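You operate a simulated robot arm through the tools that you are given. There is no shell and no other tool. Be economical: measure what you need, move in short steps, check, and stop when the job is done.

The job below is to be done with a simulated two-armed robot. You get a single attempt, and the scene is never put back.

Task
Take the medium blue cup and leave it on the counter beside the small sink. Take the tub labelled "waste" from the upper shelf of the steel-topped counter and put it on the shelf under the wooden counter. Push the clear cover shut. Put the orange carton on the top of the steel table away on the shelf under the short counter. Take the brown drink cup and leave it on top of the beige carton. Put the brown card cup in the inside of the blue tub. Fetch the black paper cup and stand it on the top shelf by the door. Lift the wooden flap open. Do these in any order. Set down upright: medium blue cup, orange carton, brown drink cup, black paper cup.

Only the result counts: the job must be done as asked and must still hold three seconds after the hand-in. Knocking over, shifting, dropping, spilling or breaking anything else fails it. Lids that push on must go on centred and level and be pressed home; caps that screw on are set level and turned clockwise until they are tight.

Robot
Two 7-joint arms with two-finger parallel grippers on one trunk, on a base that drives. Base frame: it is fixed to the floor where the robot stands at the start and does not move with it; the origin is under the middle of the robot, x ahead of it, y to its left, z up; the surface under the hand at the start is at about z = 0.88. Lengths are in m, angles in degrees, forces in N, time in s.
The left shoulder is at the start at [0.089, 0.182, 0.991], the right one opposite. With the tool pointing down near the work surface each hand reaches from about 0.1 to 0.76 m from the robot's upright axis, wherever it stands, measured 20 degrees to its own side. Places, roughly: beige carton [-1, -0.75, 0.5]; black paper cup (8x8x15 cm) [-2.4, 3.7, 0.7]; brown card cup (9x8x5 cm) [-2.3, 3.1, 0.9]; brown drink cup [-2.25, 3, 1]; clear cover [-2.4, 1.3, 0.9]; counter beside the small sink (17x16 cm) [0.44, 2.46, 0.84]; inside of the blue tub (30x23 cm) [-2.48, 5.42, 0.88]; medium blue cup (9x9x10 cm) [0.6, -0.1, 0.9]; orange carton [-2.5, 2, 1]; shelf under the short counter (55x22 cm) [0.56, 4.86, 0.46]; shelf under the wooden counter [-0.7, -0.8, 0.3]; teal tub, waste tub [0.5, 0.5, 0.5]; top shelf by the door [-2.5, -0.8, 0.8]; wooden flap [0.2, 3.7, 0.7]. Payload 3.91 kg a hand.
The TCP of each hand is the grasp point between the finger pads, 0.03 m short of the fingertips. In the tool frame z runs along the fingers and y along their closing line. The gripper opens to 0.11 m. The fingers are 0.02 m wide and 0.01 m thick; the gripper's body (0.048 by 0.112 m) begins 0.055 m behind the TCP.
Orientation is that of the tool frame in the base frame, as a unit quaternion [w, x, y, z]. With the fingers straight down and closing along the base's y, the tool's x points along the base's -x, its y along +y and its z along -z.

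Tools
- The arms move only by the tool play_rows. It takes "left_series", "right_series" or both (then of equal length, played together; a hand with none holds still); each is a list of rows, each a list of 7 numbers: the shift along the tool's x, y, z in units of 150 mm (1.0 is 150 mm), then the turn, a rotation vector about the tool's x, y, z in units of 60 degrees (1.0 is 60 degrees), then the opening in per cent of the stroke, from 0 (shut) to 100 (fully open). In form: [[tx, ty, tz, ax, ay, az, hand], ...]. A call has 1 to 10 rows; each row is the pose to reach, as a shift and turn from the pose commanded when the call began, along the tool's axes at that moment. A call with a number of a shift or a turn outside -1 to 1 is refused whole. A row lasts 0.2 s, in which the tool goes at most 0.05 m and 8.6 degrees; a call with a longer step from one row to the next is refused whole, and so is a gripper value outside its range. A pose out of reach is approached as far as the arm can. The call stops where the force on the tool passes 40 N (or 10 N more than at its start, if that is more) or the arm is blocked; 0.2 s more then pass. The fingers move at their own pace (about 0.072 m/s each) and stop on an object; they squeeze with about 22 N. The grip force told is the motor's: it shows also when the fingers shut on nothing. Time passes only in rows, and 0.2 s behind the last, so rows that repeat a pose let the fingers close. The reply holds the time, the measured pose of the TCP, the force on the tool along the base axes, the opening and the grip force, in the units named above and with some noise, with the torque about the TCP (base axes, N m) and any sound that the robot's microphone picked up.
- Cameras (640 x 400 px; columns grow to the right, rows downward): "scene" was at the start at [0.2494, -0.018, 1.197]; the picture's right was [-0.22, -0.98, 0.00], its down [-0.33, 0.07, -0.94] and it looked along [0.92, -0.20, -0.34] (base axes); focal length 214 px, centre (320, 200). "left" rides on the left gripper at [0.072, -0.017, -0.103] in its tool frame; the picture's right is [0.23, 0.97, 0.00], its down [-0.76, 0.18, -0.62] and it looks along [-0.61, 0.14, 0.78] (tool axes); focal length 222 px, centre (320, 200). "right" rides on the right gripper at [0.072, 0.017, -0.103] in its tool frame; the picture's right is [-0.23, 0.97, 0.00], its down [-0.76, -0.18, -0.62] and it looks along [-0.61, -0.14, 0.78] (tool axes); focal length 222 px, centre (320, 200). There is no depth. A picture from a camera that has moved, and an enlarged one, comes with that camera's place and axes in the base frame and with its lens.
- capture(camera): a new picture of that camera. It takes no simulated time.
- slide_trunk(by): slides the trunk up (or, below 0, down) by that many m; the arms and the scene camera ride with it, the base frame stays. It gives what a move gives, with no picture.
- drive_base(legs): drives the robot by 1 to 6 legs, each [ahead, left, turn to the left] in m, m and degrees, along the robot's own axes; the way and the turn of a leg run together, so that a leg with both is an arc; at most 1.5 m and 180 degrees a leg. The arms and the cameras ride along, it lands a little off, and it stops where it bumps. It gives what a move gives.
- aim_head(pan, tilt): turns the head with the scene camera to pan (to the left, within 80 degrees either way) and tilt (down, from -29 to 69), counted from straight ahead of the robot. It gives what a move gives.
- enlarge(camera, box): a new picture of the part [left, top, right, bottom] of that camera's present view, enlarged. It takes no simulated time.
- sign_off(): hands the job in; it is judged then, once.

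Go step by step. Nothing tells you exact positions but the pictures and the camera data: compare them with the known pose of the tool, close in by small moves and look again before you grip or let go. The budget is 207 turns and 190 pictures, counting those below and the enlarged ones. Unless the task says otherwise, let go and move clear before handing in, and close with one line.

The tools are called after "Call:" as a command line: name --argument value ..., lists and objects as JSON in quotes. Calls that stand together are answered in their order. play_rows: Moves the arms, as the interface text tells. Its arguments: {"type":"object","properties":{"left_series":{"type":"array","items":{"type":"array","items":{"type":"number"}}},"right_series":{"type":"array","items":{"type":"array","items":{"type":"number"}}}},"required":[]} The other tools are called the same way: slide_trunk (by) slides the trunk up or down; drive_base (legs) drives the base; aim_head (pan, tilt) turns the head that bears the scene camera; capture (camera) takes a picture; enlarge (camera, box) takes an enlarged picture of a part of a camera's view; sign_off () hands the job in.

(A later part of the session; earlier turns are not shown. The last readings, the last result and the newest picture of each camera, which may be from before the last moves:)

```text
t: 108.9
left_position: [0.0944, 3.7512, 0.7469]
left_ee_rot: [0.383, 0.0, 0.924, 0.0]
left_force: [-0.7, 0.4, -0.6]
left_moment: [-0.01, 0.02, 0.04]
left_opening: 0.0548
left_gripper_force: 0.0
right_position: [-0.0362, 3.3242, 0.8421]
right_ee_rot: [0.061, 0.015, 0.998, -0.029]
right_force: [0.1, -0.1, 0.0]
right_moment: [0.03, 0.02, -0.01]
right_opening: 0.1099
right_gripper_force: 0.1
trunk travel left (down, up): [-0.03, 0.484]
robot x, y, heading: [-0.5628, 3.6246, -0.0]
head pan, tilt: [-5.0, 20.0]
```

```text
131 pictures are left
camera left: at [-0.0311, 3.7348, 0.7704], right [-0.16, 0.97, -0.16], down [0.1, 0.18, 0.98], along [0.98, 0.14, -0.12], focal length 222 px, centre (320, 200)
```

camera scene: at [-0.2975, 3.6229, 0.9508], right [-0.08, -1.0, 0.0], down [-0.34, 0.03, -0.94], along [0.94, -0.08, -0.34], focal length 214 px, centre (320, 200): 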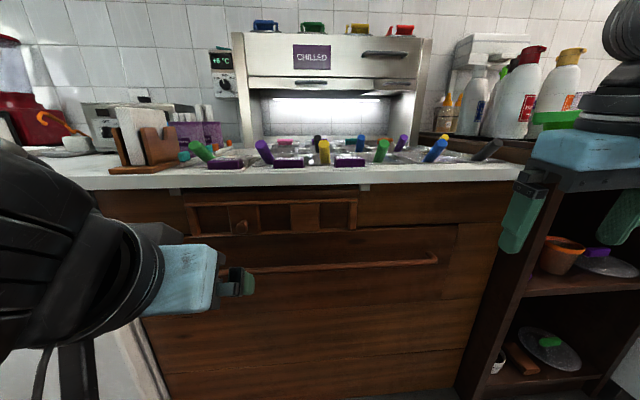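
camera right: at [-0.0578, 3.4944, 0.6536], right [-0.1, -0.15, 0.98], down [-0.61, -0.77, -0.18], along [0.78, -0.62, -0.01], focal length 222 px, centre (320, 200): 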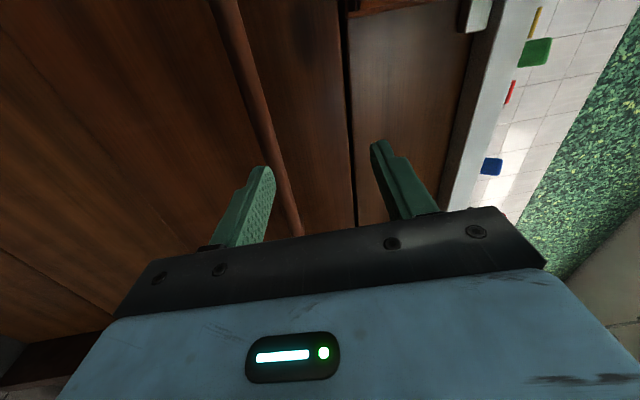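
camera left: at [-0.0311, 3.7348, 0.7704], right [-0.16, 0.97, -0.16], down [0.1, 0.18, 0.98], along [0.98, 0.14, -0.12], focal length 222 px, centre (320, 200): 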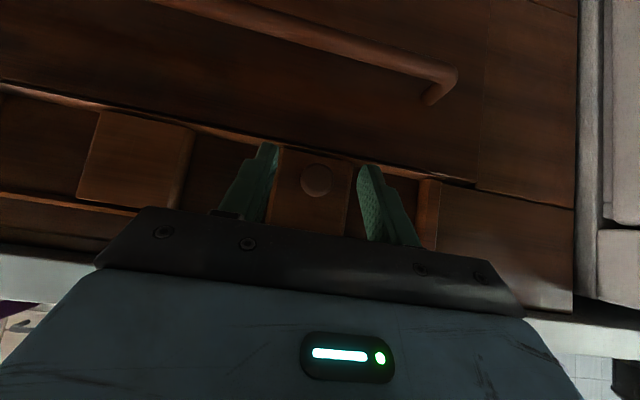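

Judging by its size in the image, the knob front is at x≈0.13. I'll advance 4.5 cm and grip.

Call:
play_rows --left_series '[[-0.1, 0, 0.11, 0, 0, 0, 50], [-0.2, 0, 0.22, 0, 0, 0, 50], [-0.2, 0, 0.22, 0, 0, 0, 0], [-0.2, 0, 0.22, 0, 0, 0, 0], [-0.2, 0, 0.22, 0, 0, 0, 0]]'

Call:
enlarge --camera "left" --box '[200, 100, 420, 237]'

```text
t: 109.7
left_position: [0.125, 3.7552, 0.7431]
left_ee_rot: [0.378, 0.008, 0.926, -0.004]
left_force: [-16.5, -6.2, 4.7]
left_moment: [-0.4, -0.06, 0.03]
left_opening: 0.0246
left_gripper_force: 18.7
left hand out of reach, approached as far as the arm can: row 2, 3
right_position: [-0.0384, 3.325, 0.8424]
right_ee_rot: [0.063, 0.015, 0.998, -0.029]
right_force: [-1.1, -0.1, 0.4]
right_moment: [-0.02, 0.01, 0.0]
right_opening: 0.11
right_gripper_force: 0.1
trunk travel left (down, up): [-0.03, 0.484]
robot x, y, heading: [-0.5621, 3.6297, 0.2]
head pan, tilt: [-5.0, 20.0]
stopped in row 3 (left hand): the force on the tool passed its limit at 45 N (the readings are from after the stop); the commanded pose is now the measured one
```

```text
2.91 times, centred on (310, 168) of left
camera zoom: at [0.0004, 3.7396, 0.7686], right [-0.14, 0.98, -0.16], down [0.11, 0.18, 0.98], along [0.98, 0.12, -0.14], focal length 646 px, centre (349, 292)
```

zoom: 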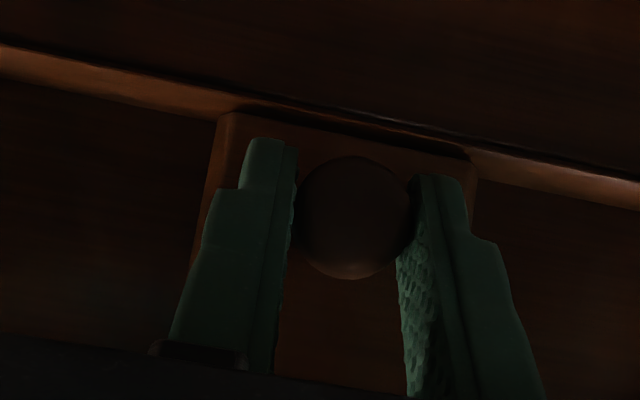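

The knob is gripped. First a small outward pull to see whether it swings.

Call:
play_rows --left_series '[[0, 0, 0, 0, 0, 0, 0], [0.03, 0, -0.03, 0, 0, 0, 0], [0.07, 0, -0.07, 0, 0, 0, 0], [0.1, 0, -0.1, 0, 0, 0, 0]]'

Call:
enlarge --camera "left" --box '[200, 100, 420, 237]'

```text
t: 110.6
left_position: [0.1145, 3.7551, 0.7467]
left_ee_rot: [0.382, 0.007, 0.924, -0.007]
left_force: [4.7, -5.8, -0.7]
left_moment: [-0.28, 0.15, -0.39]
left_opening: 0.0241
left_gripper_force: 45.1
right_position: [-0.0359, 3.3243, 0.841]
right_ee_rot: [0.062, 0.016, 0.998, -0.028]
right_force: [0.6, 0.7, 0.2]
right_moment: [0.01, 0.02, 0.0]
right_opening: 0.11
right_gripper_force: 0.0
trunk travel left (down, up): [-0.03, 0.484]
robot x, y, heading: [-0.5621, 3.627, 0.2]
head pan, tilt: [-5.0, 20.0]
stopped in row 4 (left hand): the force on the tool passed its limit at 41 N (the readings are from after the stop); the commanded pose is now the measured one
```

```text
2.91 times, centred on (310, 168) of left
camera zoom: at [-0.0109, 3.7395, 0.7703], right [-0.14, 0.98, -0.17], down [0.1, 0.18, 0.98], along [0.98, 0.12, -0.13], focal length 646 px, centre (349, 292)
```

zoom: 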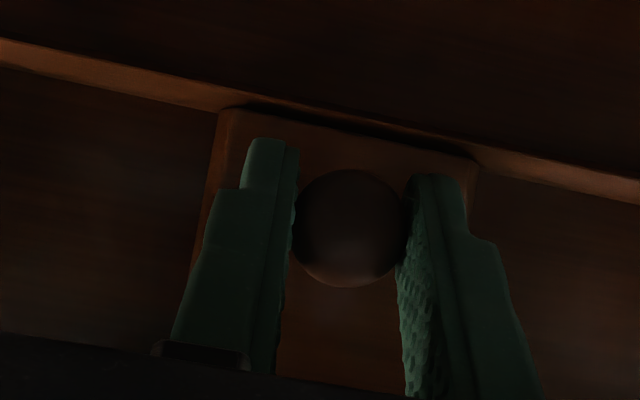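

The knob doesn't pull out, so it's a slider. I'll try sliding it left (+y).

Call:
play_rows --left_series '[[0, 0.05, 0, 0, 0, 0, 0], [0, 0.12, 0, 0, 0, 0, 0], [0, 0.2, 0, 0, 0, 0, 0], [0, 0.28, 0, 0, 0, 0, 0]]'

Call:
enlarge --camera "left" --box '[160, 80, 480, 280]'

```text
t: 111.1
left_position: [0.1152, 3.7547, 0.7463]
left_ee_rot: [0.384, 0.016, 0.923, -0.015]
left_force: [7.7, -7.4, -1.4]
left_moment: [-0.26, 0.42, -0.42]
left_opening: 0.0243
left_gripper_force: 45.0
right_position: [-0.0369, 3.322, 0.8407]
right_ee_rot: [0.061, 0.017, 0.998, -0.029]
right_force: [-0.9, 0.2, 0.4]
right_moment: [-0.01, 0.0, -0.02]
right_opening: 0.1101
right_gripper_force: 0.0
trunk travel left (down, up): [-0.03, 0.484]
robot x, y, heading: [-0.5655, 3.6252, -0.1]
head pan, tilt: [-5.0, 20.0]
stopped in row 2 (left hand): the force on the tool passed its limit at 46 N (the readings are from after the stop); the commanded pose is now the measured one
```

```text
2.00 times, centred on (320, 180) of left
camera zoom: at [-0.0116, 3.7428, 0.7703], right [-0.12, 0.98, -0.18], down [0.1, 0.19, 0.98], along [0.99, 0.1, -0.12], focal length 444 px, centre (320, 240)
```

zoom: 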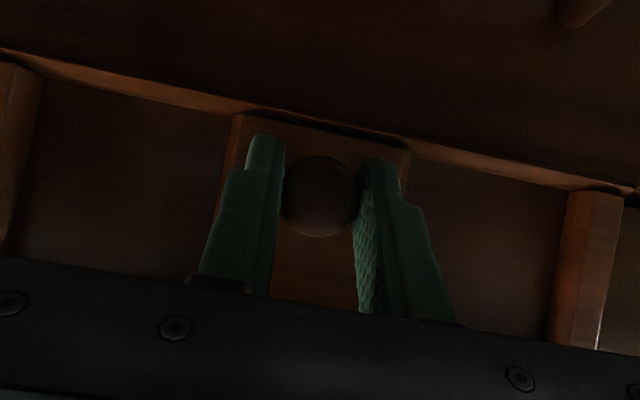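

Leftward is blocked, so I'll try right (-y).

Call:
play_rows --left_series '[[0, -0.05, 0, 0, 0, 0, 0], [0, -0.12, 0, 0, 0, 0, 0], [0, -0.2, 0, 0, 0, 0, 0], [0, -0.28, 0, 0, 0, 0, 0]]'

Call:
enlarge --camera "left" --box '[160, 80, 480, 280]'

```text
t: 112.1
left_position: [0.1143, 3.7541, 0.7476]
left_ee_rot: [0.382, 0.009, 0.924, -0.01]
left_force: [-6.3, 35.3, -0.5]
left_moment: [0.09, -0.45, 0.43]
left_opening: 0.0242
left_gripper_force: 44.3
left hand out of reach, approached as far as the arm can: row 2, 3, 4
right_position: [-0.0377, 3.3257, 0.8428]
right_ee_rot: [0.063, 0.016, 0.997, -0.03]
right_force: [0.2, 0.5, -0.2]
right_moment: [0.01, -0.01, -0.01]
right_opening: 0.1101
right_gripper_force: 0.1
trunk travel left (down, up): [-0.03, 0.484]
robot x, y, heading: [-0.5642, 3.6243, 0.1]
head pan, tilt: [-5.0, 20.0]
```

```text
2.00 times, centred on (320, 180) of left
camera zoom: at [-0.0114, 3.7405, 0.7705], right [-0.14, 0.98, -0.17], down [0.1, 0.19, 0.98], along [0.99, 0.12, -0.12], focal length 444 px, centre (320, 240)
```

zoom: 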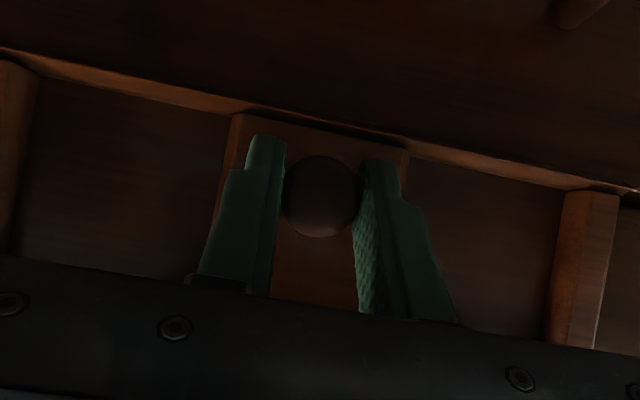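

It's rigid in both sideways directions. The knob sits low on its block, so I'll try lifting it straight up.

Call:
play_rows --left_series '[[0, 0, 0, 0, 0, 0, 0], [-0.04, 0, -0.04, 0, 0, 0, 0], [-0.08, 0, -0.08, 0, 0, 0, 0], [-0.14, 0, -0.14, 0, 0, 0, 0], [-0.2, 0, -0.2, 0, 0, 0, 0]]'

Call:
enlarge --camera "left" --box '[160, 80, 480, 280]'

```text
t: 112.8
left_position: [0.1133, 3.7542, 0.7497]
left_ee_rot: [0.371, 0.009, 0.929, -0.003]
left_force: [2.0, 4.8, -3.3]
left_moment: [0.35, 0.34, 0.38]
left_opening: 0.0242
left_gripper_force: 45.1
right_position: [-0.037, 3.3222, 0.8415]
right_ee_rot: [0.061, 0.016, 0.998, -0.029]
right_force: [-0.3, 0.3, -0.8]
right_moment: [0.01, 0.0, 0.01]
right_opening: 0.1102
right_gripper_force: 0.1
trunk travel left (down, up): [-0.03, 0.484]
robot x, y, heading: [-0.5636, 3.6259, -0.0]
head pan, tilt: [-5.0, 20.0]
stopped in row 3 (left hand): the force on the tool passed its limit at 49 N (the readings are from after the stop); the commanded pose is now the measured one
```

```text
2.00 times, centred on (320, 180) of left
camera zoom: at [-0.0123, 3.7396, 0.7748], right [-0.15, 0.98, -0.16], down [0.12, 0.17, 0.98], along [0.98, 0.12, -0.15], focal length 444 px, centre (320, 240)
```

zoom: 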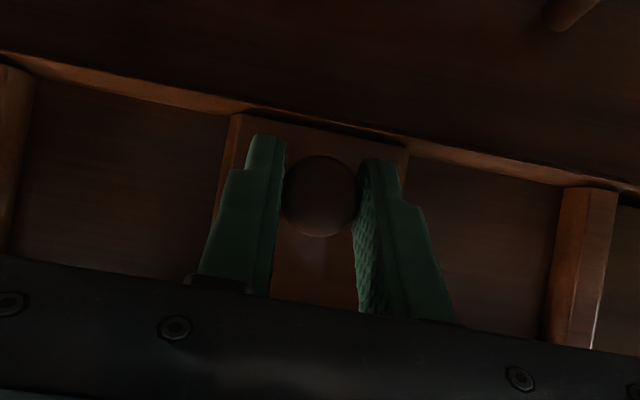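

It's rigid upward too. I'll test a small turn of the knob each way.

Call:
play_rows --left_series '[[0, 0, 0, -0.08, 0, 0.08, 0], [0, 0, 0, -0.16, 0, 0.16, 0], [0, 0, 0, -0.24, 0, 0.24, 0], [0, 0, 0, -0.32, 0, 0.32, 0]]'

Call:
enlarge --camera "left" --box '[160, 80, 480, 280]'

```text
t: 113.2
left_position: [0.1126, 3.7544, 0.7498]
left_ee_rot: [0.376, 0.044, 0.925, 0.021]
left_force: [8.4, -7.2, 0.1]
left_moment: [-0.27, 0.37, -0.42]
left_opening: 0.0244
left_gripper_force: 45.1
left hand out of reach, approached as far as the arm can: row 1
right_position: [-0.0378, 3.3204, 0.8416]
right_ee_rot: [0.062, 0.018, 0.997, -0.03]
right_force: [0.2, 1.0, 0.1]
right_moment: [-0.01, 0.02, -0.01]
right_opening: 0.1101
right_gripper_force: 0.1
trunk travel left (down, up): [-0.03, 0.484]
robot x, y, heading: [-0.5624, 3.6272, -0.5]
head pan, tilt: [-5.0, 20.0]
stopped in row 1 (left hand): the force on the tool passed its limit at 57 N (the readings are from after the stop); the commanded pose is now the measured one
```

```text
2.00 times, centred on (320, 180) of left
camera zoom: at [-0.0134, 3.7437, 0.7736], right [-0.1, 0.99, -0.09], down [0.12, 0.1, 0.99], along [0.99, 0.09, -0.13], focal length 444 px, centre (320, 240)
```

zoom: 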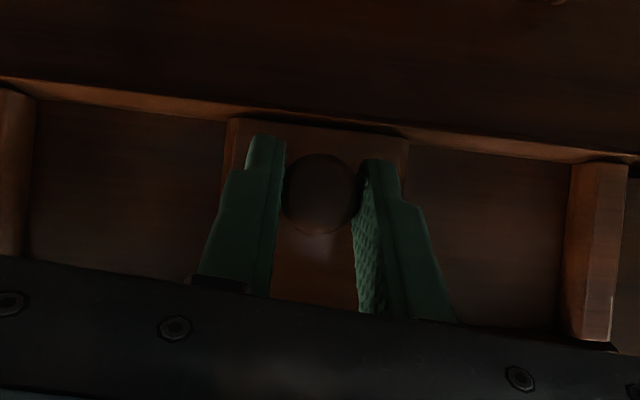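

The arm is near its reach limit here, which muddles these tests. I'll release, move the base nearer and retry the slide with a comfortable arm.

Call:
play_rows --left_series '[[0, 0, 0, 0, 0, 0, 50], [0, 0, 0, 0, 0, 0, 50], [0.2, 0, -0.2, 0.06, 0, -0.04, 50], [0.4, 0, -0.4, 0.06, 0, -0.04, 50]]'

Call:
drive_base --legs '[[0.08, -0.05, 0]]'

Call:
capture --camera "left"

Call:
aim_head --pan 15 --tilt 30

Call:
capture --camera "scene"

```text
t: 114.2
left_position: [0.0258, 3.7625, 0.7517]
left_ee_rot: [0.374, 0.035, 0.927, -0.014]
left_force: [0.3, -0.3, -0.2]
left_moment: [0.01, -0.05, 0.0]
left_opening: 0.0549
left_gripper_force: 0.0
right_position: [-0.0395, 3.3197, 0.8419]
right_ee_rot: [0.062, 0.018, 0.997, -0.029]
right_force: [-0.7, -0.6, 0.7]
right_moment: [0.02, -0.01, 0.02]
right_opening: 0.1101
right_gripper_force: 0.1
trunk travel left (down, up): [-0.03, 0.484]
robot x, y, heading: [-0.5599, 3.6269, -0.2]
head pan, tilt: [-5.0, 20.0]
```

```text
t: 115.4
left_position: [0.0964, 3.7177, 0.7499]
left_ee_rot: [0.368, 0.033, 0.929, -0.014]
left_force: [-0.1, 0.3, -0.7]
left_moment: [0.0, 0.0, 0.0]
left_opening: 0.0548
left_gripper_force: 0.2
right_position: [0.0352, 3.2744, 0.8412]
right_ee_rot: [0.062, 0.018, 0.997, -0.03]
right_force: [0.0, 0.5, 0.4]
right_moment: [0.02, 0.02, 0.03]
right_opening: 0.1099
right_gripper_force: 0.2
trunk travel left (down, up): [-0.03, 0.484]
robot x, y, heading: [-0.4857, 3.5826, -0.2]
head pan, tilt: [-5.0, 20.0]
stopped in leg 1: the force on the tool passed its limit at 68 N (the readings are from after the stop); the commanded pose is now the measured one
```

```text
124 pictures are left
camera left: at [-0.029, 3.7086, 0.7769], right [-0.1, 0.98, -0.16], down [0.14, 0.17, 0.98], along [0.99, 0.07, -0.15], focal length 222 px, centre (320, 200)
```

left: 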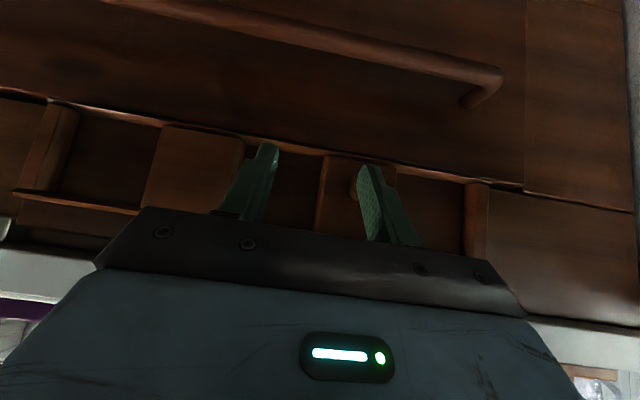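

```text
t: 116.2
left_position: [0.0966, 3.7173, 0.7498]
left_ee_rot: [0.369, 0.033, 0.929, -0.013]
left_force: [0.1, 0.1, -0.2]
left_moment: [0.02, 0.05, 0.0]
left_opening: 0.0549
left_gripper_force: 0.1
right_position: [0.0355, 3.2764, 0.8414]
right_ee_rot: [0.061, 0.018, 0.998, -0.03]
right_force: [0.6, -0.9, -0.4]
right_moment: [0.05, 0.02, 0.04]
right_opening: 0.1101
right_gripper_force: 0.0
trunk travel left (down, up): [-0.03, 0.484]
robot x, y, heading: [-0.4904, 3.5784, -0.1]
head pan, tilt: [15.0, 30.0]
```

```text
123 pictures are left
camera scene: at [-0.1603, 3.605, 0.9349], right [0.25, -0.97, 0.0], down [-0.48, -0.13, -0.87], along [0.84, 0.22, -0.5], focal length 214 px, centre (320, 200)
```

scene: 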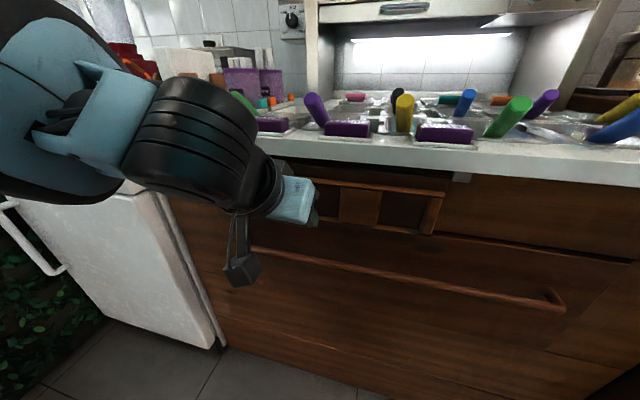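

From this angle the frame's depth shows. I'll zoom in on its right end and hinge area.

Call:
enlarge --camera "scene" --box '[310, 150, 480, 256]'

Call:
enlarge --camera "left" --box '[0, 60, 300, 247]'

```text
3.76 times, centred on (395, 203) of scene
camera zoom: at [-0.1603, 3.605, 0.9349], right [0.25, -0.97, 0.0], down [-0.48, -0.13, -0.87], along [0.84, 0.22, -0.5], focal length 807 px, centre (38, 189)
```

zoom: 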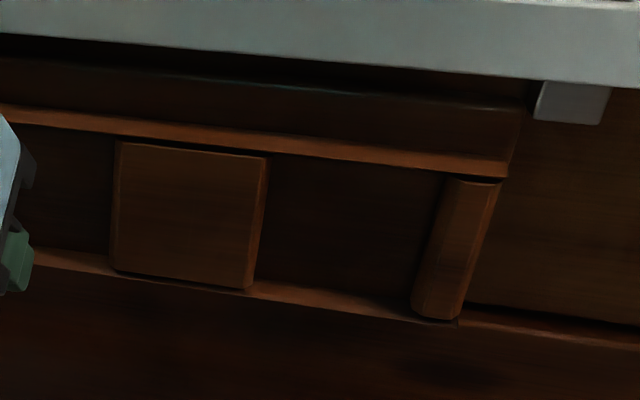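

```text
2.13 times, centred on (150, 154) of left
camera zoom: at [-0.029, 3.7085, 0.777], right [-0.1, 0.98, -0.16], down [0.14, 0.17, 0.98], along [0.99, 0.07, -0.15], focal length 474 px, centre (683, 299)
```

zoom: 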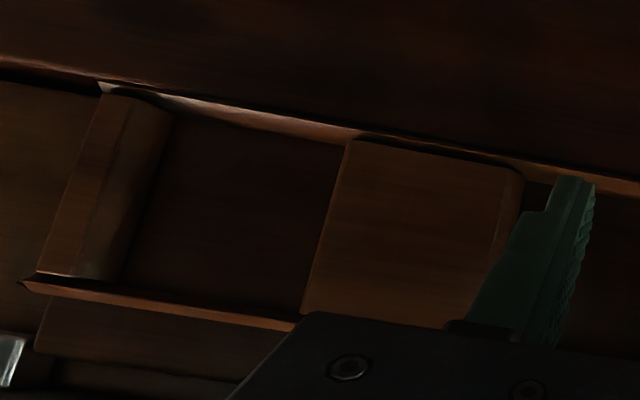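

The frame blocks look rigid in every direction, so the bar-handled panel below (top hinge at z≈0.72, matching "0.7") is still a candidate. I'll back off and roll the left hand 90° so that one finger can hook behind the bar for a firm pull.

Call:
drive_base --legs '[[-0.18, 0.02, 0]]'

Call:
play_rows --left_series '[[0, 0, 0, 0, 0, -0.125, 100], [0, 0, 0, 0, 0, -0.25, 100], [0, 0, 0, 0, 0, -0.375, 100], [0, 0, 0, 0, 0, -0.5, 100], [0, 0, 0, 0, 0, -0.625, 100], [0, 0, 0, 0, 0, -0.75, 100]]'

Call:
play_rows --left_series '[[0, 0, 0, 0, 0, -0.125, 100], [0, 0, 0, 0, 0, -0.25, 100], [0, 0, 0, 0, 0, -0.375, 100], [0, 0, 0, 0, 0, -0.5, 100], [0, 0, 0, 0, 0, -0.625, 100], [0, 0, 0, 0, 0, -0.75, 100]]'

Call:
capture --camera "left"

Call:
capture --camera "scene"

```text
t: 117.7
left_position: [-0.0815, 3.7378, 0.7514]
left_ee_rot: [0.37, 0.033, 0.928, -0.013]
left_force: [-0.5, 0.2, 0.0]
left_moment: [-0.01, -0.01, 0.01]
left_opening: 0.0547
left_gripper_force: 0.1
right_position: [-0.1435, 3.2946, 0.8411]
right_ee_rot: [0.062, 0.018, 0.997, -0.03]
right_force: [0.6, 0.1, 0.0]
right_moment: [-0.02, 0.0, -0.01]
right_opening: 0.1101
right_gripper_force: 0.1
trunk travel left (down, up): [-0.03, 0.484]
robot x, y, heading: [-0.667, 3.5986, -0.4]
head pan, tilt: [15.0, 30.0]
```

```text
t: 119.1
left_position: [-0.0827, 3.737, 0.7503]
left_ee_rot: [0.336, -0.326, 0.87, -0.154]
left_force: [0.6, 0.2, -0.4]
left_moment: [0.0, -0.04, 0.01]
left_opening: 0.11
left_gripper_force: 0.1
right_position: [-0.1428, 3.2946, 0.8407]
right_ee_rot: [0.062, 0.018, 0.997, -0.029]
right_force: [-0.1, -0.6, -0.4]
right_moment: [0.02, -0.01, 0.0]
right_opening: 0.1098
right_gripper_force: 0.0
trunk travel left (down, up): [-0.03, 0.484]
robot x, y, heading: [-0.6647, 3.5998, -0.1]
head pan, tilt: [15.0, 30.0]
```

```text
t: 120.5
left_position: [-0.0796, 3.7393, 0.7492]
left_ee_rot: [0.253, -0.635, 0.679, -0.267]
left_force: [0.0, -0.3, -0.7]
left_moment: [0.02, -0.02, 0.04]
left_opening: 0.1099
left_gripper_force: 0.1
right_position: [-0.1427, 3.2952, 0.8405]
right_ee_rot: [0.061, 0.018, 0.998, -0.029]
right_force: [-0.6, -0.3, -0.8]
right_moment: [-0.01, 0.01, 0.03]
right_opening: 0.1101
right_gripper_force: 0.1
trunk travel left (down, up): [-0.03, 0.484]
robot x, y, heading: [-0.6679, 3.6041, -0.4]
head pan, tilt: [15.0, 30.0]
```

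```text
120 pictures are left
camera left: at [-0.1456, 3.6696, 0.8365], right [-0.72, -0.18, -0.67], down [-0.51, 0.79, 0.34], along [0.47, 0.58, -0.66], focal length 222 px, centre (320, 200)
```

left: 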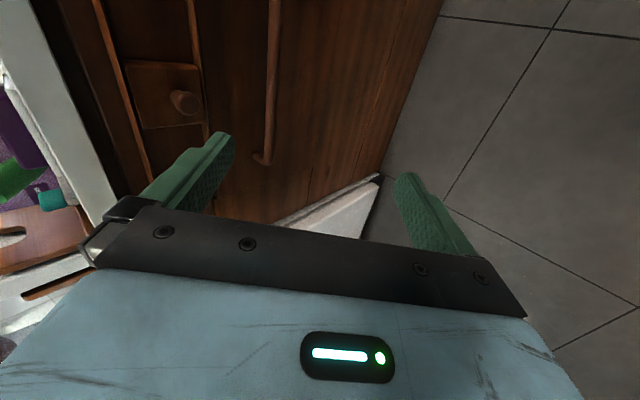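

```text
119 pictures are left
camera scene: at [-0.3384, 3.6258, 0.9346], right [0.26, -0.97, 0.0], down [-0.48, -0.13, -0.87], along [0.84, 0.22, -0.5], focal length 214 px, centre (320, 200)
```

scene: 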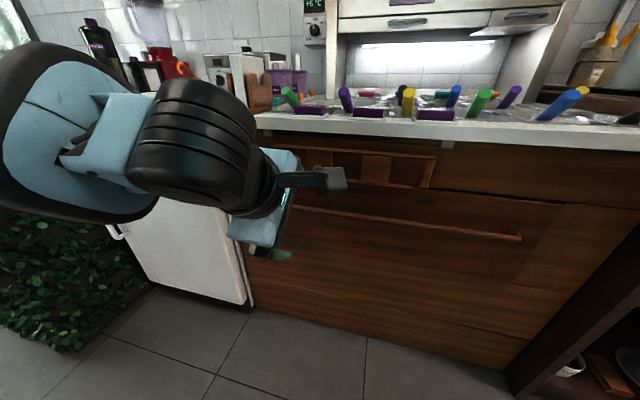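

The wrist view now shows the frame and panel edges in profile; I'll zoom in.

Call:
enlarge --camera "left" --box '[60, 0, 320, 162]'

```text
2.46 times, centred on (190, 81) of left
camera zoom: at [-0.1456, 3.6696, 0.8365], right [-0.72, -0.18, -0.67], down [-0.51, 0.79, 0.34], along [0.47, 0.58, -0.66], focal length 547 px, centre (640, 493)
```

zoom: 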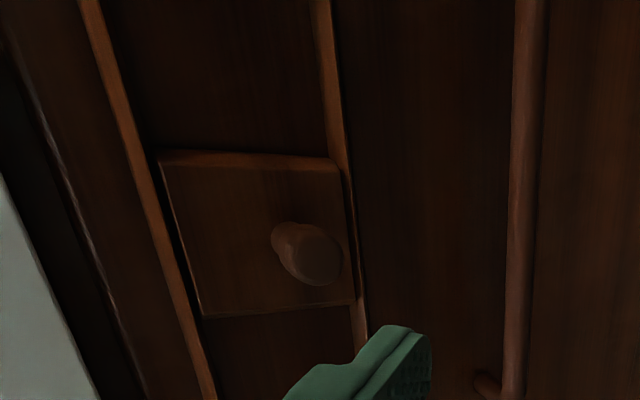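

I'll try the bar with a hooked finger. Driving the base in and moving to a pre-grasp above the bar.

Call:
drive_base --legs '[[0.12, 0, 0]]'

Call:
play_rows --left_series '[[0, 0.1, 0.15, 0, 0, 0, 40], [0, 0.2, 0.3, 0, 0, 0, 40], [0, 0.22, 0.46, 0, 0, 0, 40]]'

Call:
capture --camera "left"

```text
t: 121.7
left_position: [0.0382, 3.7367, 0.7505]
left_ee_rot: [0.252, -0.634, 0.679, -0.269]
left_force: [-0.1, -0.5, -0.1]
left_moment: [0.0, 0.0, 0.0]
left_opening: 0.1101
left_gripper_force: 0.0
right_position: [-0.0227, 3.2946, 0.8413]
right_ee_rot: [0.062, 0.018, 0.997, -0.03]
right_force: [0.8, -0.3, 0.2]
right_moment: [0.03, 0.04, -0.01]
right_opening: 0.11
right_gripper_force: 0.1
trunk travel left (down, up): [-0.03, 0.484]
robot x, y, heading: [-0.5498, 3.6019, -0.1]
head pan, tilt: [15.0, 30.0]
```

```text
t: 122.5
left_position: [0.0614, 3.7352, 0.677]
left_ee_rot: [0.253, -0.634, 0.679, -0.27]
left_force: [-0.1, 0.5, 1.4]
left_moment: [0.02, -0.02, 0.04]
left_opening: 0.0444
left_gripper_force: 0.1
right_position: [-0.022, 3.2945, 0.8411]
right_ee_rot: [0.062, 0.018, 0.997, -0.03]
right_force: [-0.6, 0.2, -0.2]
right_moment: [-0.03, 0.01, 0.02]
right_opening: 0.11
right_gripper_force: 0.1
trunk travel left (down, up): [-0.03, 0.484]
robot x, y, heading: [-0.5493, 3.6004, -0.3]
head pan, tilt: [15.0, 30.0]
```

```text
117 pictures are left
camera left: at [-0.0024, 3.6665, 0.7647], right [-0.72, -0.18, -0.67], down [-0.5, 0.8, 0.33], along [0.48, 0.58, -0.67], focal length 222 px, centre (320, 200)
```

left: 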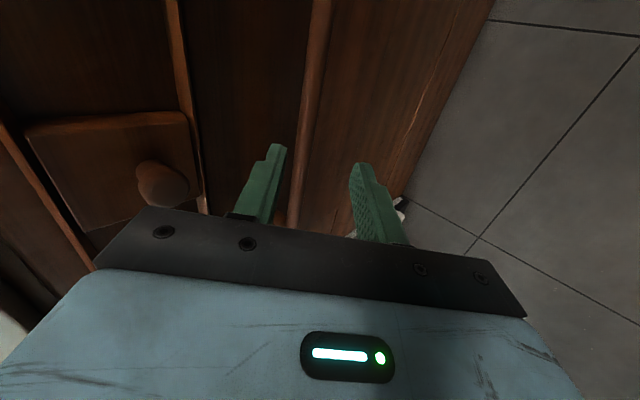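

The bar is between the fingers, slightly toward the inner one. I'll centre, advance 7.5 cm and close on it.

Call:
play_rows --left_series '[[0, -0.07, 0.17, 0, 0, 0, 40], [0, -0.07, 0.34, 0, 0, 0, 40], [0, -0.07, 0.48, 0, 0, 0, 40], [0, -0.07, 0.48, 0, 0, 0, 0], [0, -0.07, 0.48, 0, 0, 0, 0], [0, -0.07, 0.48, 0, 0, 0, 0]]'

Call:
capture --camera "left"

```text
t: 123.9
left_position: [0.1174, 3.7309, 0.6336]
left_ee_rot: [0.252, -0.634, 0.679, -0.271]
left_force: [2.8, -0.4, 4.0]
left_moment: [-0.88, -0.15, 0.6]
left_opening: 0.0174
left_gripper_force: 45.3
right_position: [-0.024, 3.2942, 0.8417]
right_ee_rot: [0.062, 0.018, 0.997, -0.03]
right_force: [-0.2, 0.1, 0.4]
right_moment: [-0.02, -0.05, -0.03]
right_opening: 0.1101
right_gripper_force: 0.1
trunk travel left (down, up): [-0.03, 0.484]
robot x, y, heading: [-0.5457, 3.6032, -0.1]
head pan, tilt: [15.0, 30.0]
```

```text
116 pictures are left
camera left: at [0.0534, 3.6627, 0.7213], right [-0.72, -0.18, -0.67], down [-0.5, 0.8, 0.33], along [0.47, 0.58, -0.67], focal length 222 px, centre (320, 200)
```

left: 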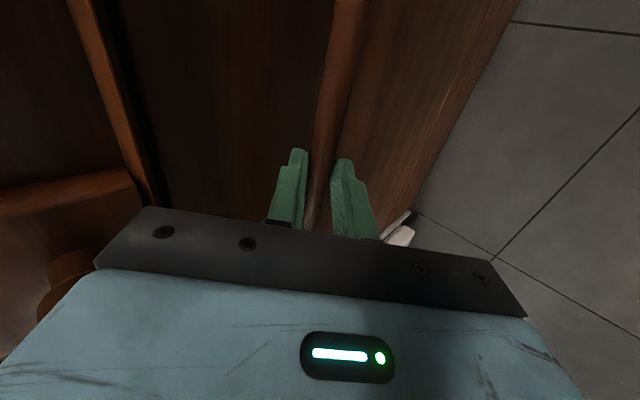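

The bar is gripped with a finger behind it. I'll pull outward.

Call:
play_rows --left_series '[[0, 0.04, -0.04, 0, 0, 0, 0], [0, 0.08, -0.08, 0, 0, 0, 0], [0, 0.12, -0.12, 0, 0, 0, 0], [0, 0.16, -0.16, 0, 0, 0, 0]]'

Call:
capture --camera "left"

```text
t: 124.9
left_position: [0.0834, 3.7313, 0.6334]
left_ee_rot: [0.251, -0.633, 0.681, -0.27]
left_force: [0.5, -13.4, 1.5]
left_moment: [-0.25, 0.03, 1.0]
left_opening: 0.0175
left_gripper_force: 44.7
right_position: [-0.0247, 3.2935, 0.842]
right_ee_rot: [0.061, 0.019, 0.998, -0.029]
right_force: [0.5, 0.6, -0.1]
right_moment: [0.01, 0.02, -0.02]
right_opening: 0.1098
right_gripper_force: 0.1
trunk travel left (down, up): [-0.03, 0.484]
robot x, y, heading: [-0.5498, 3.6017, -0.3]
head pan, tilt: [15.0, 30.0]
```

```text
115 pictures are left
camera left: at [0.0187, 3.6631, 0.7214], right [-0.72, -0.17, -0.67], down [-0.5, 0.8, 0.33], along [0.48, 0.57, -0.67], focal length 222 px, centre (320, 200)
```

left: 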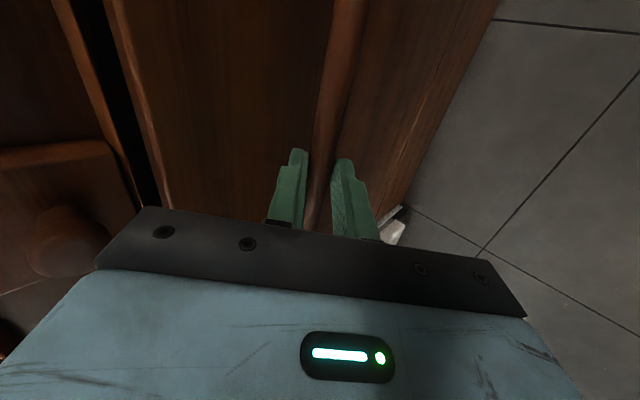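

It moved 3.4 cm freely, and the panel's top edge came out too. I'll see whether it's a drawer or a bottom-hinged flap.

Call:
enlarge --camera "scene" --box '[250, 130, 570, 330]'

```text
2.00 times, centred on (410, 230) of scene
camera zoom: at [-0.2193, 3.6239, 0.9349], right [0.25, -0.97, 0.0], down [-0.48, -0.13, -0.87], along [0.84, 0.22, -0.5], focal length 429 px, centre (140, 140)
```

zoom: 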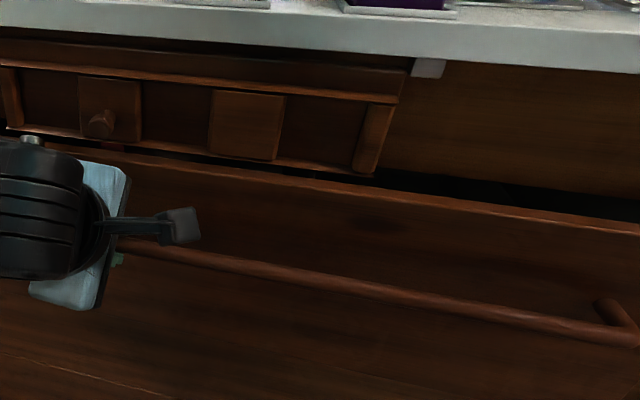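

Comparing the knob images again, the knob block kept its size while the camera receded 1 cm. So the framed flap did swing slightly, and it's rigid in y and z as a hinged flap would be; the bar panel is just a drawer. I'll push the drawer shut and go back to the knob.

Call:
play_rows --left_series '[[0, -0.04, 0.04, 0, 0, 0, 0], [0, -0.08, 0.08, 0, 0, 0, 0], [0, -0.12, 0.12, 0, 0, 0, 0], [0, -0.16, 0.155, 0, 0, 0, 0], [0, -0.19, 0.18, 0, 0, 0, 0]]'

Call:
enlarge --camera "scene" --box '[250, 130, 570, 330]'

```text
t: 126.1
left_position: [0.1247, 3.7314, 0.6333]
left_ee_rot: [0.252, -0.635, 0.679, -0.27]
left_force: [-1.0, -5.9, 2.4]
left_moment: [-1.3, -0.05, 0.08]
left_opening: 0.0175
left_gripper_force: 45.8
right_position: [-0.0229, 3.2946, 0.8414]
right_ee_rot: [0.062, 0.018, 0.997, -0.03]
right_force: [-0.2, 0.5, 0.4]
right_moment: [-0.01, 0.0, 0.0]
right_opening: 0.1101
right_gripper_force: 0.1
trunk travel left (down, up): [-0.03, 0.484]
robot x, y, heading: [-0.5507, 3.6021, -0.2]
head pan, tilt: [15.0, 30.0]
```

```text
2.00 times, centred on (410, 230) of scene
camera zoom: at [-0.2195, 3.6249, 0.935], right [0.26, -0.97, 0.0], down [-0.48, -0.13, -0.87], along [0.84, 0.22, -0.5], focal length 429 px, centre (140, 140)
```

zoom: 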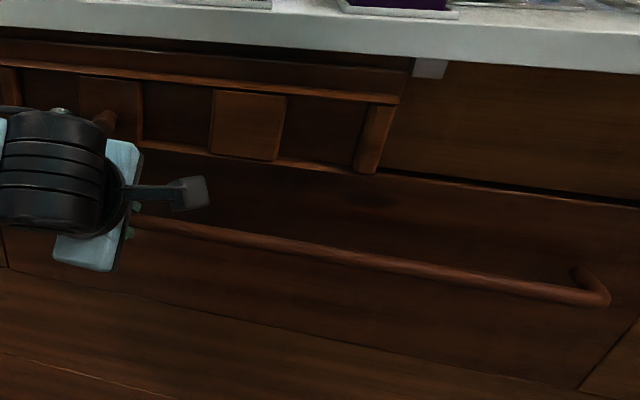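

The drawer translates, so it's just a drawer and nearly shut. I'll press it home gently, then release and retreat.

Call:
play_rows --left_series '[[0, -0.015, 0.014, 0, 0, 0, 0], [0, -0.03, 0.028, 0, 0, 0, 0], [0, -0.045, 0.042, 0, 0, 0, 0]]'

Call:
play_rows --left_series '[[0, 0, 0, 0, 0, 0, 35], [0, 0, 0, 0, 0, 0, 35], [0, 0.02, -0.25, 0, 0, 0.125, 35], [0, 0.04, -0.5, 0, 0, 0.25, 35], [0, 0.04, -0.65, 0, 0, 0.375, 35], [0, 0.04, -0.8, 0, 0, 0.5, 35], [0, 0.04, -0.9, 0, 0, 0.625, 35], [0, 0.04, -0.95, 0, 0, 0.75, 35]]'

Call:
play_rows --left_series '[[0, 0, 0, 0, 0, 0.125, 50], [0, 0, 0, 0, 0, 0.25, 50], [0, 0, 0, 0, 0, 0.375, 50], [0, 0, 0, 0, 0, 0.5, 50], [0, 0, 0, 0, 0, 0.625, 50], [0, 0, 0, 0, 0, 0.75, 50]]'

Call:
enlarge --camera "left" --box '[120, 60, 500, 297]'

```text
t: 127.0
left_position: [0.1263, 3.731, 0.6328]
left_ee_rot: [0.251, -0.636, 0.679, -0.267]
left_force: [-15.0, 1.5, 10.7]
left_moment: [-0.14, 0.24, 1.21]
left_opening: 0.017
left_gripper_force: 45.5
right_position: [-0.0254, 3.2954, 0.8415]
right_ee_rot: [0.062, 0.017, 0.997, -0.03]
right_force: [-1.3, -0.1, -0.6]
right_moment: [-0.02, -0.01, 0.0]
right_opening: 0.1099
right_gripper_force: 0.1
trunk travel left (down, up): [-0.03, 0.484]
robot x, y, heading: [-0.5507, 3.5989, -0.5]
head pan, tilt: [15.0, 30.0]
stopped in row 3 (left hand): the force on the tool passed its limit at 42 N (the readings are from after the stop); the commanded pose is now the measured one
```

```text
t: 128.8
left_position: [0.0279, 3.7382, 0.7311]
left_ee_rot: [0.332, -0.326, 0.873, -0.149]
left_force: [-0.1, 0.1, -0.3]
left_moment: [0.01, 0.04, -0.01]
left_opening: 0.0385
left_gripper_force: 0.0
right_position: [-0.0249, 3.2956, 0.8406]
right_ee_rot: [0.06, 0.017, 0.998, -0.029]
right_force: [-0.5, -0.4, -0.5]
right_moment: [0.03, 0.0, 0.04]
right_opening: 0.1102
right_gripper_force: 0.0
trunk travel left (down, up): [-0.03, 0.484]
robot x, y, heading: [-0.549, 3.6022, -0.4]
head pan, tilt: [15.0, 30.0]
```

```text
t: 130.2
left_position: [0.0278, 3.7378, 0.7306]
left_ee_rot: [0.364, 0.034, 0.931, -0.011]
left_force: [-0.1, 0.1, 0.2]
left_moment: [-0.01, 0.02, -0.04]
left_opening: 0.055
left_gripper_force: 0.0
right_position: [-0.0233, 3.295, 0.8408]
right_ee_rot: [0.062, 0.018, 0.997, -0.029]
right_force: [-0.6, 0.3, 0.2]
right_moment: [0.01, 0.03, -0.03]
right_opening: 0.1101
right_gripper_force: 0.2
trunk travel left (down, up): [-0.03, 0.484]
robot x, y, heading: [-0.5473, 3.5977, -0.2]
head pan, tilt: [15.0, 30.0]
```

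```text
1.68 times, centred on (310, 178) of left
camera zoom: at [-0.0979, 3.7293, 0.7592], right [-0.1, 0.98, -0.15], down [0.15, 0.16, 0.98], along [0.98, 0.07, -0.16], focal length 374 px, centre (337, 236)
```

zoom: 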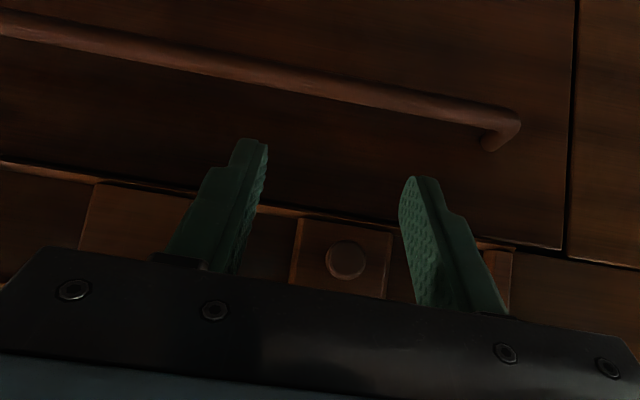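

The drawer is shut. Now I'll drive slightly closer, correct the wrist twist and grip the knob again at [0.128, 3.753, 0.743].

Call:
drive_base --legs '[[0.055, 0, 0]]'

Call:
play_rows --left_series '[[-0.06, 0.1, -0.06, -0.044, -0.039, -0.052, 50], [-0.15, 0.1, 0.03, -0.044, -0.039, -0.052, 50], [-0.25, 0.1, 0.13, -0.044, -0.039, -0.052, 50], [-0.25, 0.1, 0.13, -0.044, -0.039, -0.052, 0], [-0.25, 0.1, 0.13, -0.044, -0.039, -0.052, 0], [-0.25, 0.1, 0.13, -0.044, -0.039, -0.052, 0]]'

Call:
enlarge --camera "left" --box '[160, 80, 480, 280]'

```text
t: 131.2
left_position: [0.083, 3.7368, 0.7308]
left_ee_rot: [0.365, 0.033, 0.93, -0.012]
left_force: [-0.3, 0.7, -0.4]
left_moment: [0.03, -0.01, -0.01]
left_opening: 0.055
left_gripper_force: 0.0
right_position: [0.0315, 3.2962, 0.841]
right_ee_rot: [0.061, 0.018, 0.998, -0.03]
right_force: [0.0, -0.7, -0.7]
right_moment: [0.02, -0.02, 0.01]
right_opening: 0.1098
right_gripper_force: 0.1
trunk travel left (down, up): [-0.03, 0.484]
robot x, y, heading: [-0.4947, 3.6013, -0.5]
head pan, tilt: [15.0, 30.0]
```

```text
t: 132.6
left_position: [0.1247, 3.754, 0.7413]
left_ee_rot: [0.384, -0.005, 0.923, 0.002]
left_force: [-0.1, 29.3, 1.8]
left_moment: [0.12, 0.22, 0.31]
left_opening: 0.0241
left_gripper_force: 44.9
right_position: [0.03, 3.298, 0.8426]
right_ee_rot: [0.062, 0.018, 0.997, -0.031]
right_force: [0.8, -0.5, -0.3]
right_moment: [0.0, 0.0, 0.02]
right_opening: 0.1097
right_gripper_force: 0.1
trunk travel left (down, up): [-0.03, 0.484]
robot x, y, heading: [-0.498, 3.6027, -0.3]
head pan, tilt: [15.0, 30.0]
```

```text
2.00 times, centred on (320, 180) of left
camera zoom: at [-0.001, 3.7356, 0.7646], right [-0.17, 0.97, -0.16], down [0.09, 0.18, 0.98], along [0.98, 0.15, -0.12], focal length 444 px, centre (320, 240)
```

zoom: 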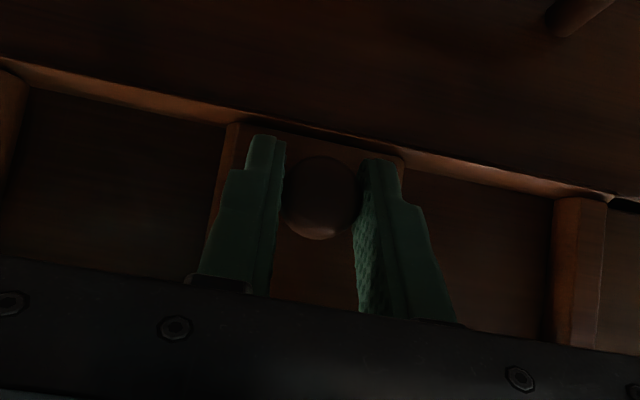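

Grip is solid, but the arm is very stiff (about 2 mm off gave 29 N), so the path must follow the hinge arc. I'll relieve the side load and swing through the first 20° along an arc about z≈0.83.

Call:
play_rows --left_series '[[0, 0.012, 0, 0, 0, 0, 0], [0.0245, 0.012, -0.048, 0, 0, 0, 0], [0.044, 0.012, -0.098, 0, 0, 0, 0], [0.06, 0.012, -0.149, 0, 0, 0, 0], [0.07, 0.012, -0.202, 0, 0, 0, 0]]'

Call:
enlarge --camera "left" --box '[160, 80, 480, 280]'

```text
t: 133.8
left_position: [0.0971, 3.7545, 0.7567]
left_ee_rot: [0.384, -0.004, 0.923, 0.002]
left_force: [22.9, 25.7, 3.9]
left_moment: [0.19, 0.76, 0.4]
left_opening: 0.0244
left_gripper_force: 45.1
right_position: [0.0314, 3.2973, 0.8418]
right_ee_rot: [0.06, 0.017, 0.998, -0.031]
right_force: [0.3, 0.8, -0.7]
right_moment: [-0.01, -0.02, 0.0]
right_opening: 0.1098
right_gripper_force: 0.3
trunk travel left (down, up): [-0.03, 0.484]
robot x, y, heading: [-0.4929, 3.6025, -0.3]
head pan, tilt: [15.0, 30.0]
```

```text
2.00 times, centred on (320, 180) of left
camera zoom: at [-0.0285, 3.7358, 0.7786], right [-0.17, 0.97, -0.16], down [0.09, 0.18, 0.98], along [0.98, 0.15, -0.12], focal length 444 px, centre (320, 240)
```

zoom: 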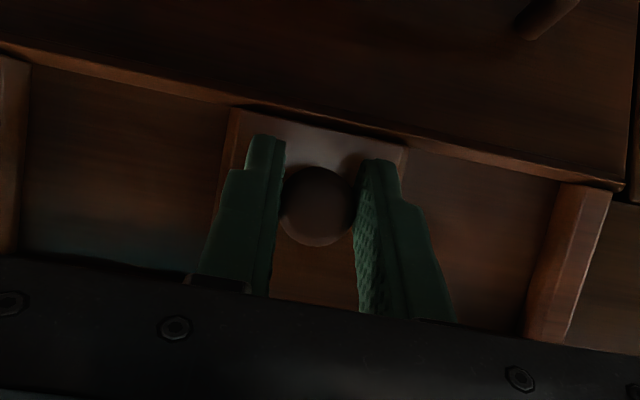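

The flap is swinging open. I'll continue along the arc.

Call:
play_rows --left_series '[[0.004, 0.012, -0.042, 0, 0, 0, 0], [0.0075, 0.012, -0.084, 0, 0, 0, 0], [0.006, 0.012, -0.126, 0, 0, 0, 0], [0.003, 0.012, -0.168, 0, 0, 0, 0], [-0.004, 0.012, -0.209, 0, 0, 0, 0], [-0.0127, 0.012, -0.25, 0, 0, 0, 0], [-0.025, 0.012, -0.29, 0, 0, 0, 0], [-0.04, 0.012, -0.329, 0, 0, 0, 0]]'

Call:
capture --camera "left"

```text
t: 135.1
left_position: [0.0645, 3.7533, 0.7741]
left_ee_rot: [0.373, 0.001, 0.928, 0.002]
left_force: [-3.9, 1.7, -3.9]
left_moment: [0.05, 0.12, 0.08]
left_opening: 0.0001
left_gripper_force: 37.9
right_position: [0.0301, 3.2946, 0.8411]
right_ee_rot: [0.061, 0.017, 0.998, -0.03]
right_force: [0.0, 0.7, 0.3]
right_moment: [0.01, 0.05, 0.02]
right_opening: 0.1101
right_gripper_force: 0.2
trunk travel left (down, up): [-0.03, 0.484]
robot x, y, heading: [-0.497, 3.6003, -0.4]
head pan, tilt: [15.0, 30.0]
stopped in row 6 (left hand): the force on the tool passed its limit at 47 N (the readings are from after the stop); the commanded pose is now the measured one
```

```text
109 pictures are left
camera left: at [-0.0602, 3.7358, 0.8003], right [-0.16, 0.97, -0.15], down [0.12, 0.17, 0.98], along [0.98, 0.14, -0.15], focal length 222 px, centre (320, 200)
```

left: 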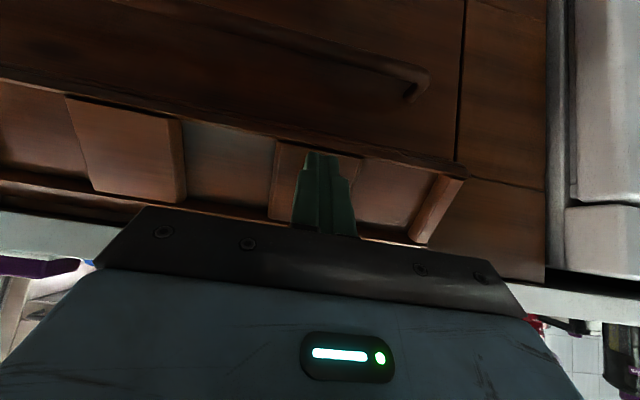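

The fingers slipped off, but the flap stays part-open on its own. I'll back off, level the hand and then push the flap up from underneath its lower edge.

Call:
play_rows --left_series '[[0.2, 0, -0.2, 0, 0, 0, 0], [0.4, 0, -0.4, 0, 0, 0, 0], [0.6, 0, -0.6, 0, 0, 0, 0]]'

Call:
drive_base --legs '[[-0.15, 0, 0]]'

Call:
play_rows --left_series '[[0, 0, 0.1, 0, -0.125, 0, 0], [0, 0, 0.2, 0, -0.25, 0, 0], [0, 0, 0.3, 0, -0.375, 0, 0], [0, 0, 0.4, 0, -0.5, 0, 0], [0, 0, 0.5, 0, -0.625, 0, 0], [0, 0, 0.6, 0, -0.75, 0, 0]]'

Call:
capture --camera "left"

Call:
capture --camera "scene"

```text
t: 135.9
left_position: [-0.0466, 3.7518, 0.7857]
left_ee_rot: [0.364, -0.011, 0.931, -0.001]
left_force: [0.0, -0.2, -0.2]
left_moment: [0.02, -0.01, -0.04]
left_opening: 0.0001
left_gripper_force: 37.4
left hand out of reach, approached as far as the arm can: row 3
right_position: [0.0313, 3.294, 0.8411]
right_ee_rot: [0.061, 0.017, 0.998, -0.029]
right_force: [-0.3, -0.7, -0.2]
right_moment: [0.0, -0.01, 0.0]
right_opening: 0.11
right_gripper_force: 0.0
trunk travel left (down, up): [-0.03, 0.484]
robot x, y, heading: [-0.4987, 3.5986, -0.1]
head pan, tilt: [15.0, 30.0]
```

```text
t: 137.3
left_position: [-0.1952, 3.7516, 0.7883]
left_ee_rot: [0.364, -0.012, 0.931, -0.002]
left_force: [-0.9, -1.2, -0.3]
left_moment: [-0.04, -0.03, 0.02]
left_opening: 0.0
left_gripper_force: 37.2
right_position: [-0.1194, 3.2952, 0.8408]
right_ee_rot: [0.061, 0.017, 0.998, -0.03]
right_force: [0.1, 0.8, -0.8]
right_moment: [0.02, 0.02, 0.04]
right_opening: 0.1099
right_gripper_force: 0.1
trunk travel left (down, up): [-0.03, 0.484]
robot x, y, heading: [-0.6455, 3.6025, -0.2]
head pan, tilt: [15.0, 30.0]
```

```text
t: 138.7
left_position: [-0.0762, 3.7411, 0.7113]
left_ee_rot: [0.693, -0.013, 0.721, 0.003]
left_force: [-0.6, -0.3, -0.2]
left_moment: [0.0, 0.0, 0.02]
left_opening: 0.0
left_gripper_force: 38.1
left hand out of reach, approached as far as the arm can: row 1, 2, 3, 4, 5, 6
right_position: [-0.1188, 3.2942, 0.8411]
right_ee_rot: [0.061, 0.017, 0.998, -0.03]
right_force: [0.0, -0.1, -0.2]
right_moment: [0.01, -0.01, 0.02]
right_opening: 0.1098
right_gripper_force: 0.1
trunk travel left (down, up): [-0.03, 0.484]
robot x, y, heading: [-0.6441, 3.6043, -0.3]
head pan, tilt: [15.0, 30.0]
```

```text
108 pictures are left
camera left: at [-0.1827, 3.7207, 0.6454], right [-0.03, 0.97, -0.24], down [-0.6, 0.17, 0.78], along [0.8, 0.17, 0.57], focal length 222 px, centre (320, 200)
```

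left: 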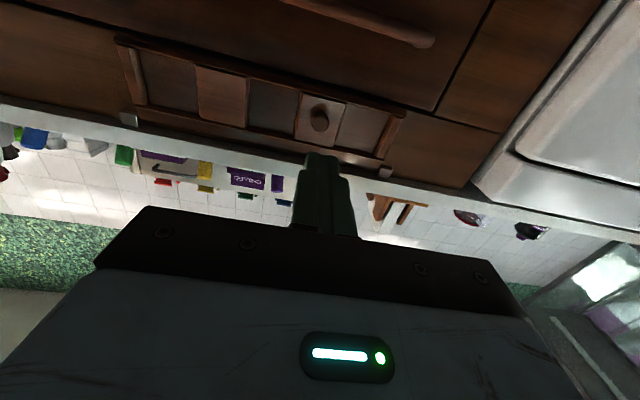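

```text
107 pictures are left
camera scene: at [-0.3148, 3.6258, 0.9349], right [0.26, -0.97, 0.0], down [-0.48, -0.13, -0.87], along [0.84, 0.22, -0.5], focal length 214 px, centre (320, 200)
```

scene: 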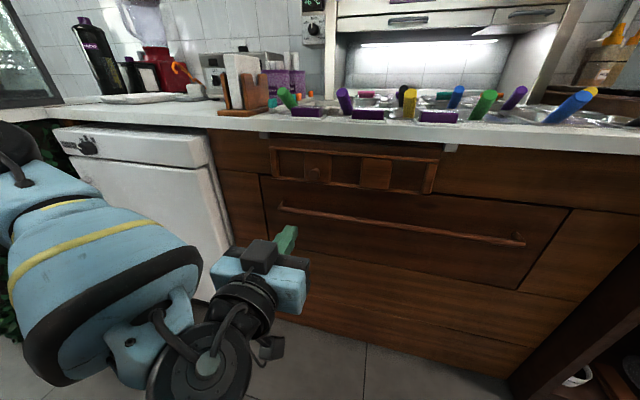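

The hand is level. I'll zoom to see how far open the flap is now.

Call:
enlarge --camera "scene" --box '[250, 120, 490, 270]'

Call:
enlarge --camera "left" --box '[100, 0, 440, 212]'

```text
2.67 times, centred on (370, 195) of scene
camera zoom: at [-0.3148, 3.6258, 0.9349], right [0.26, -0.97, 0.0], down [-0.48, -0.13, -0.87], along [0.84, 0.22, -0.5], focal length 572 px, centre (187, 213)
```

zoom: 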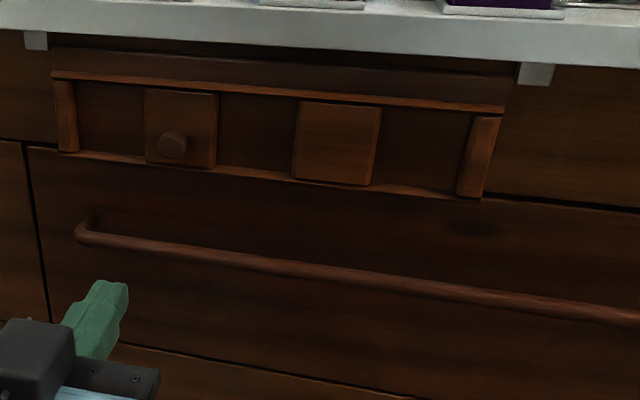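

```text
1.88 times, centred on (270, 106) of left
camera zoom: at [-0.1827, 3.7207, 0.6454], right [-0.03, 0.97, -0.24], down [-0.6, 0.17, 0.78], along [0.8, 0.17, 0.57], focal length 418 px, centre (414, 377)
```

zoom: 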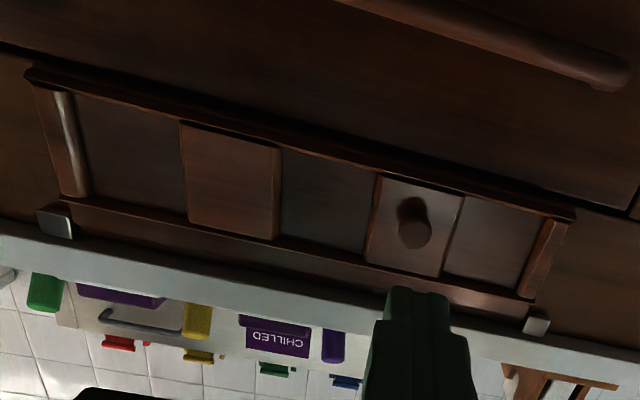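

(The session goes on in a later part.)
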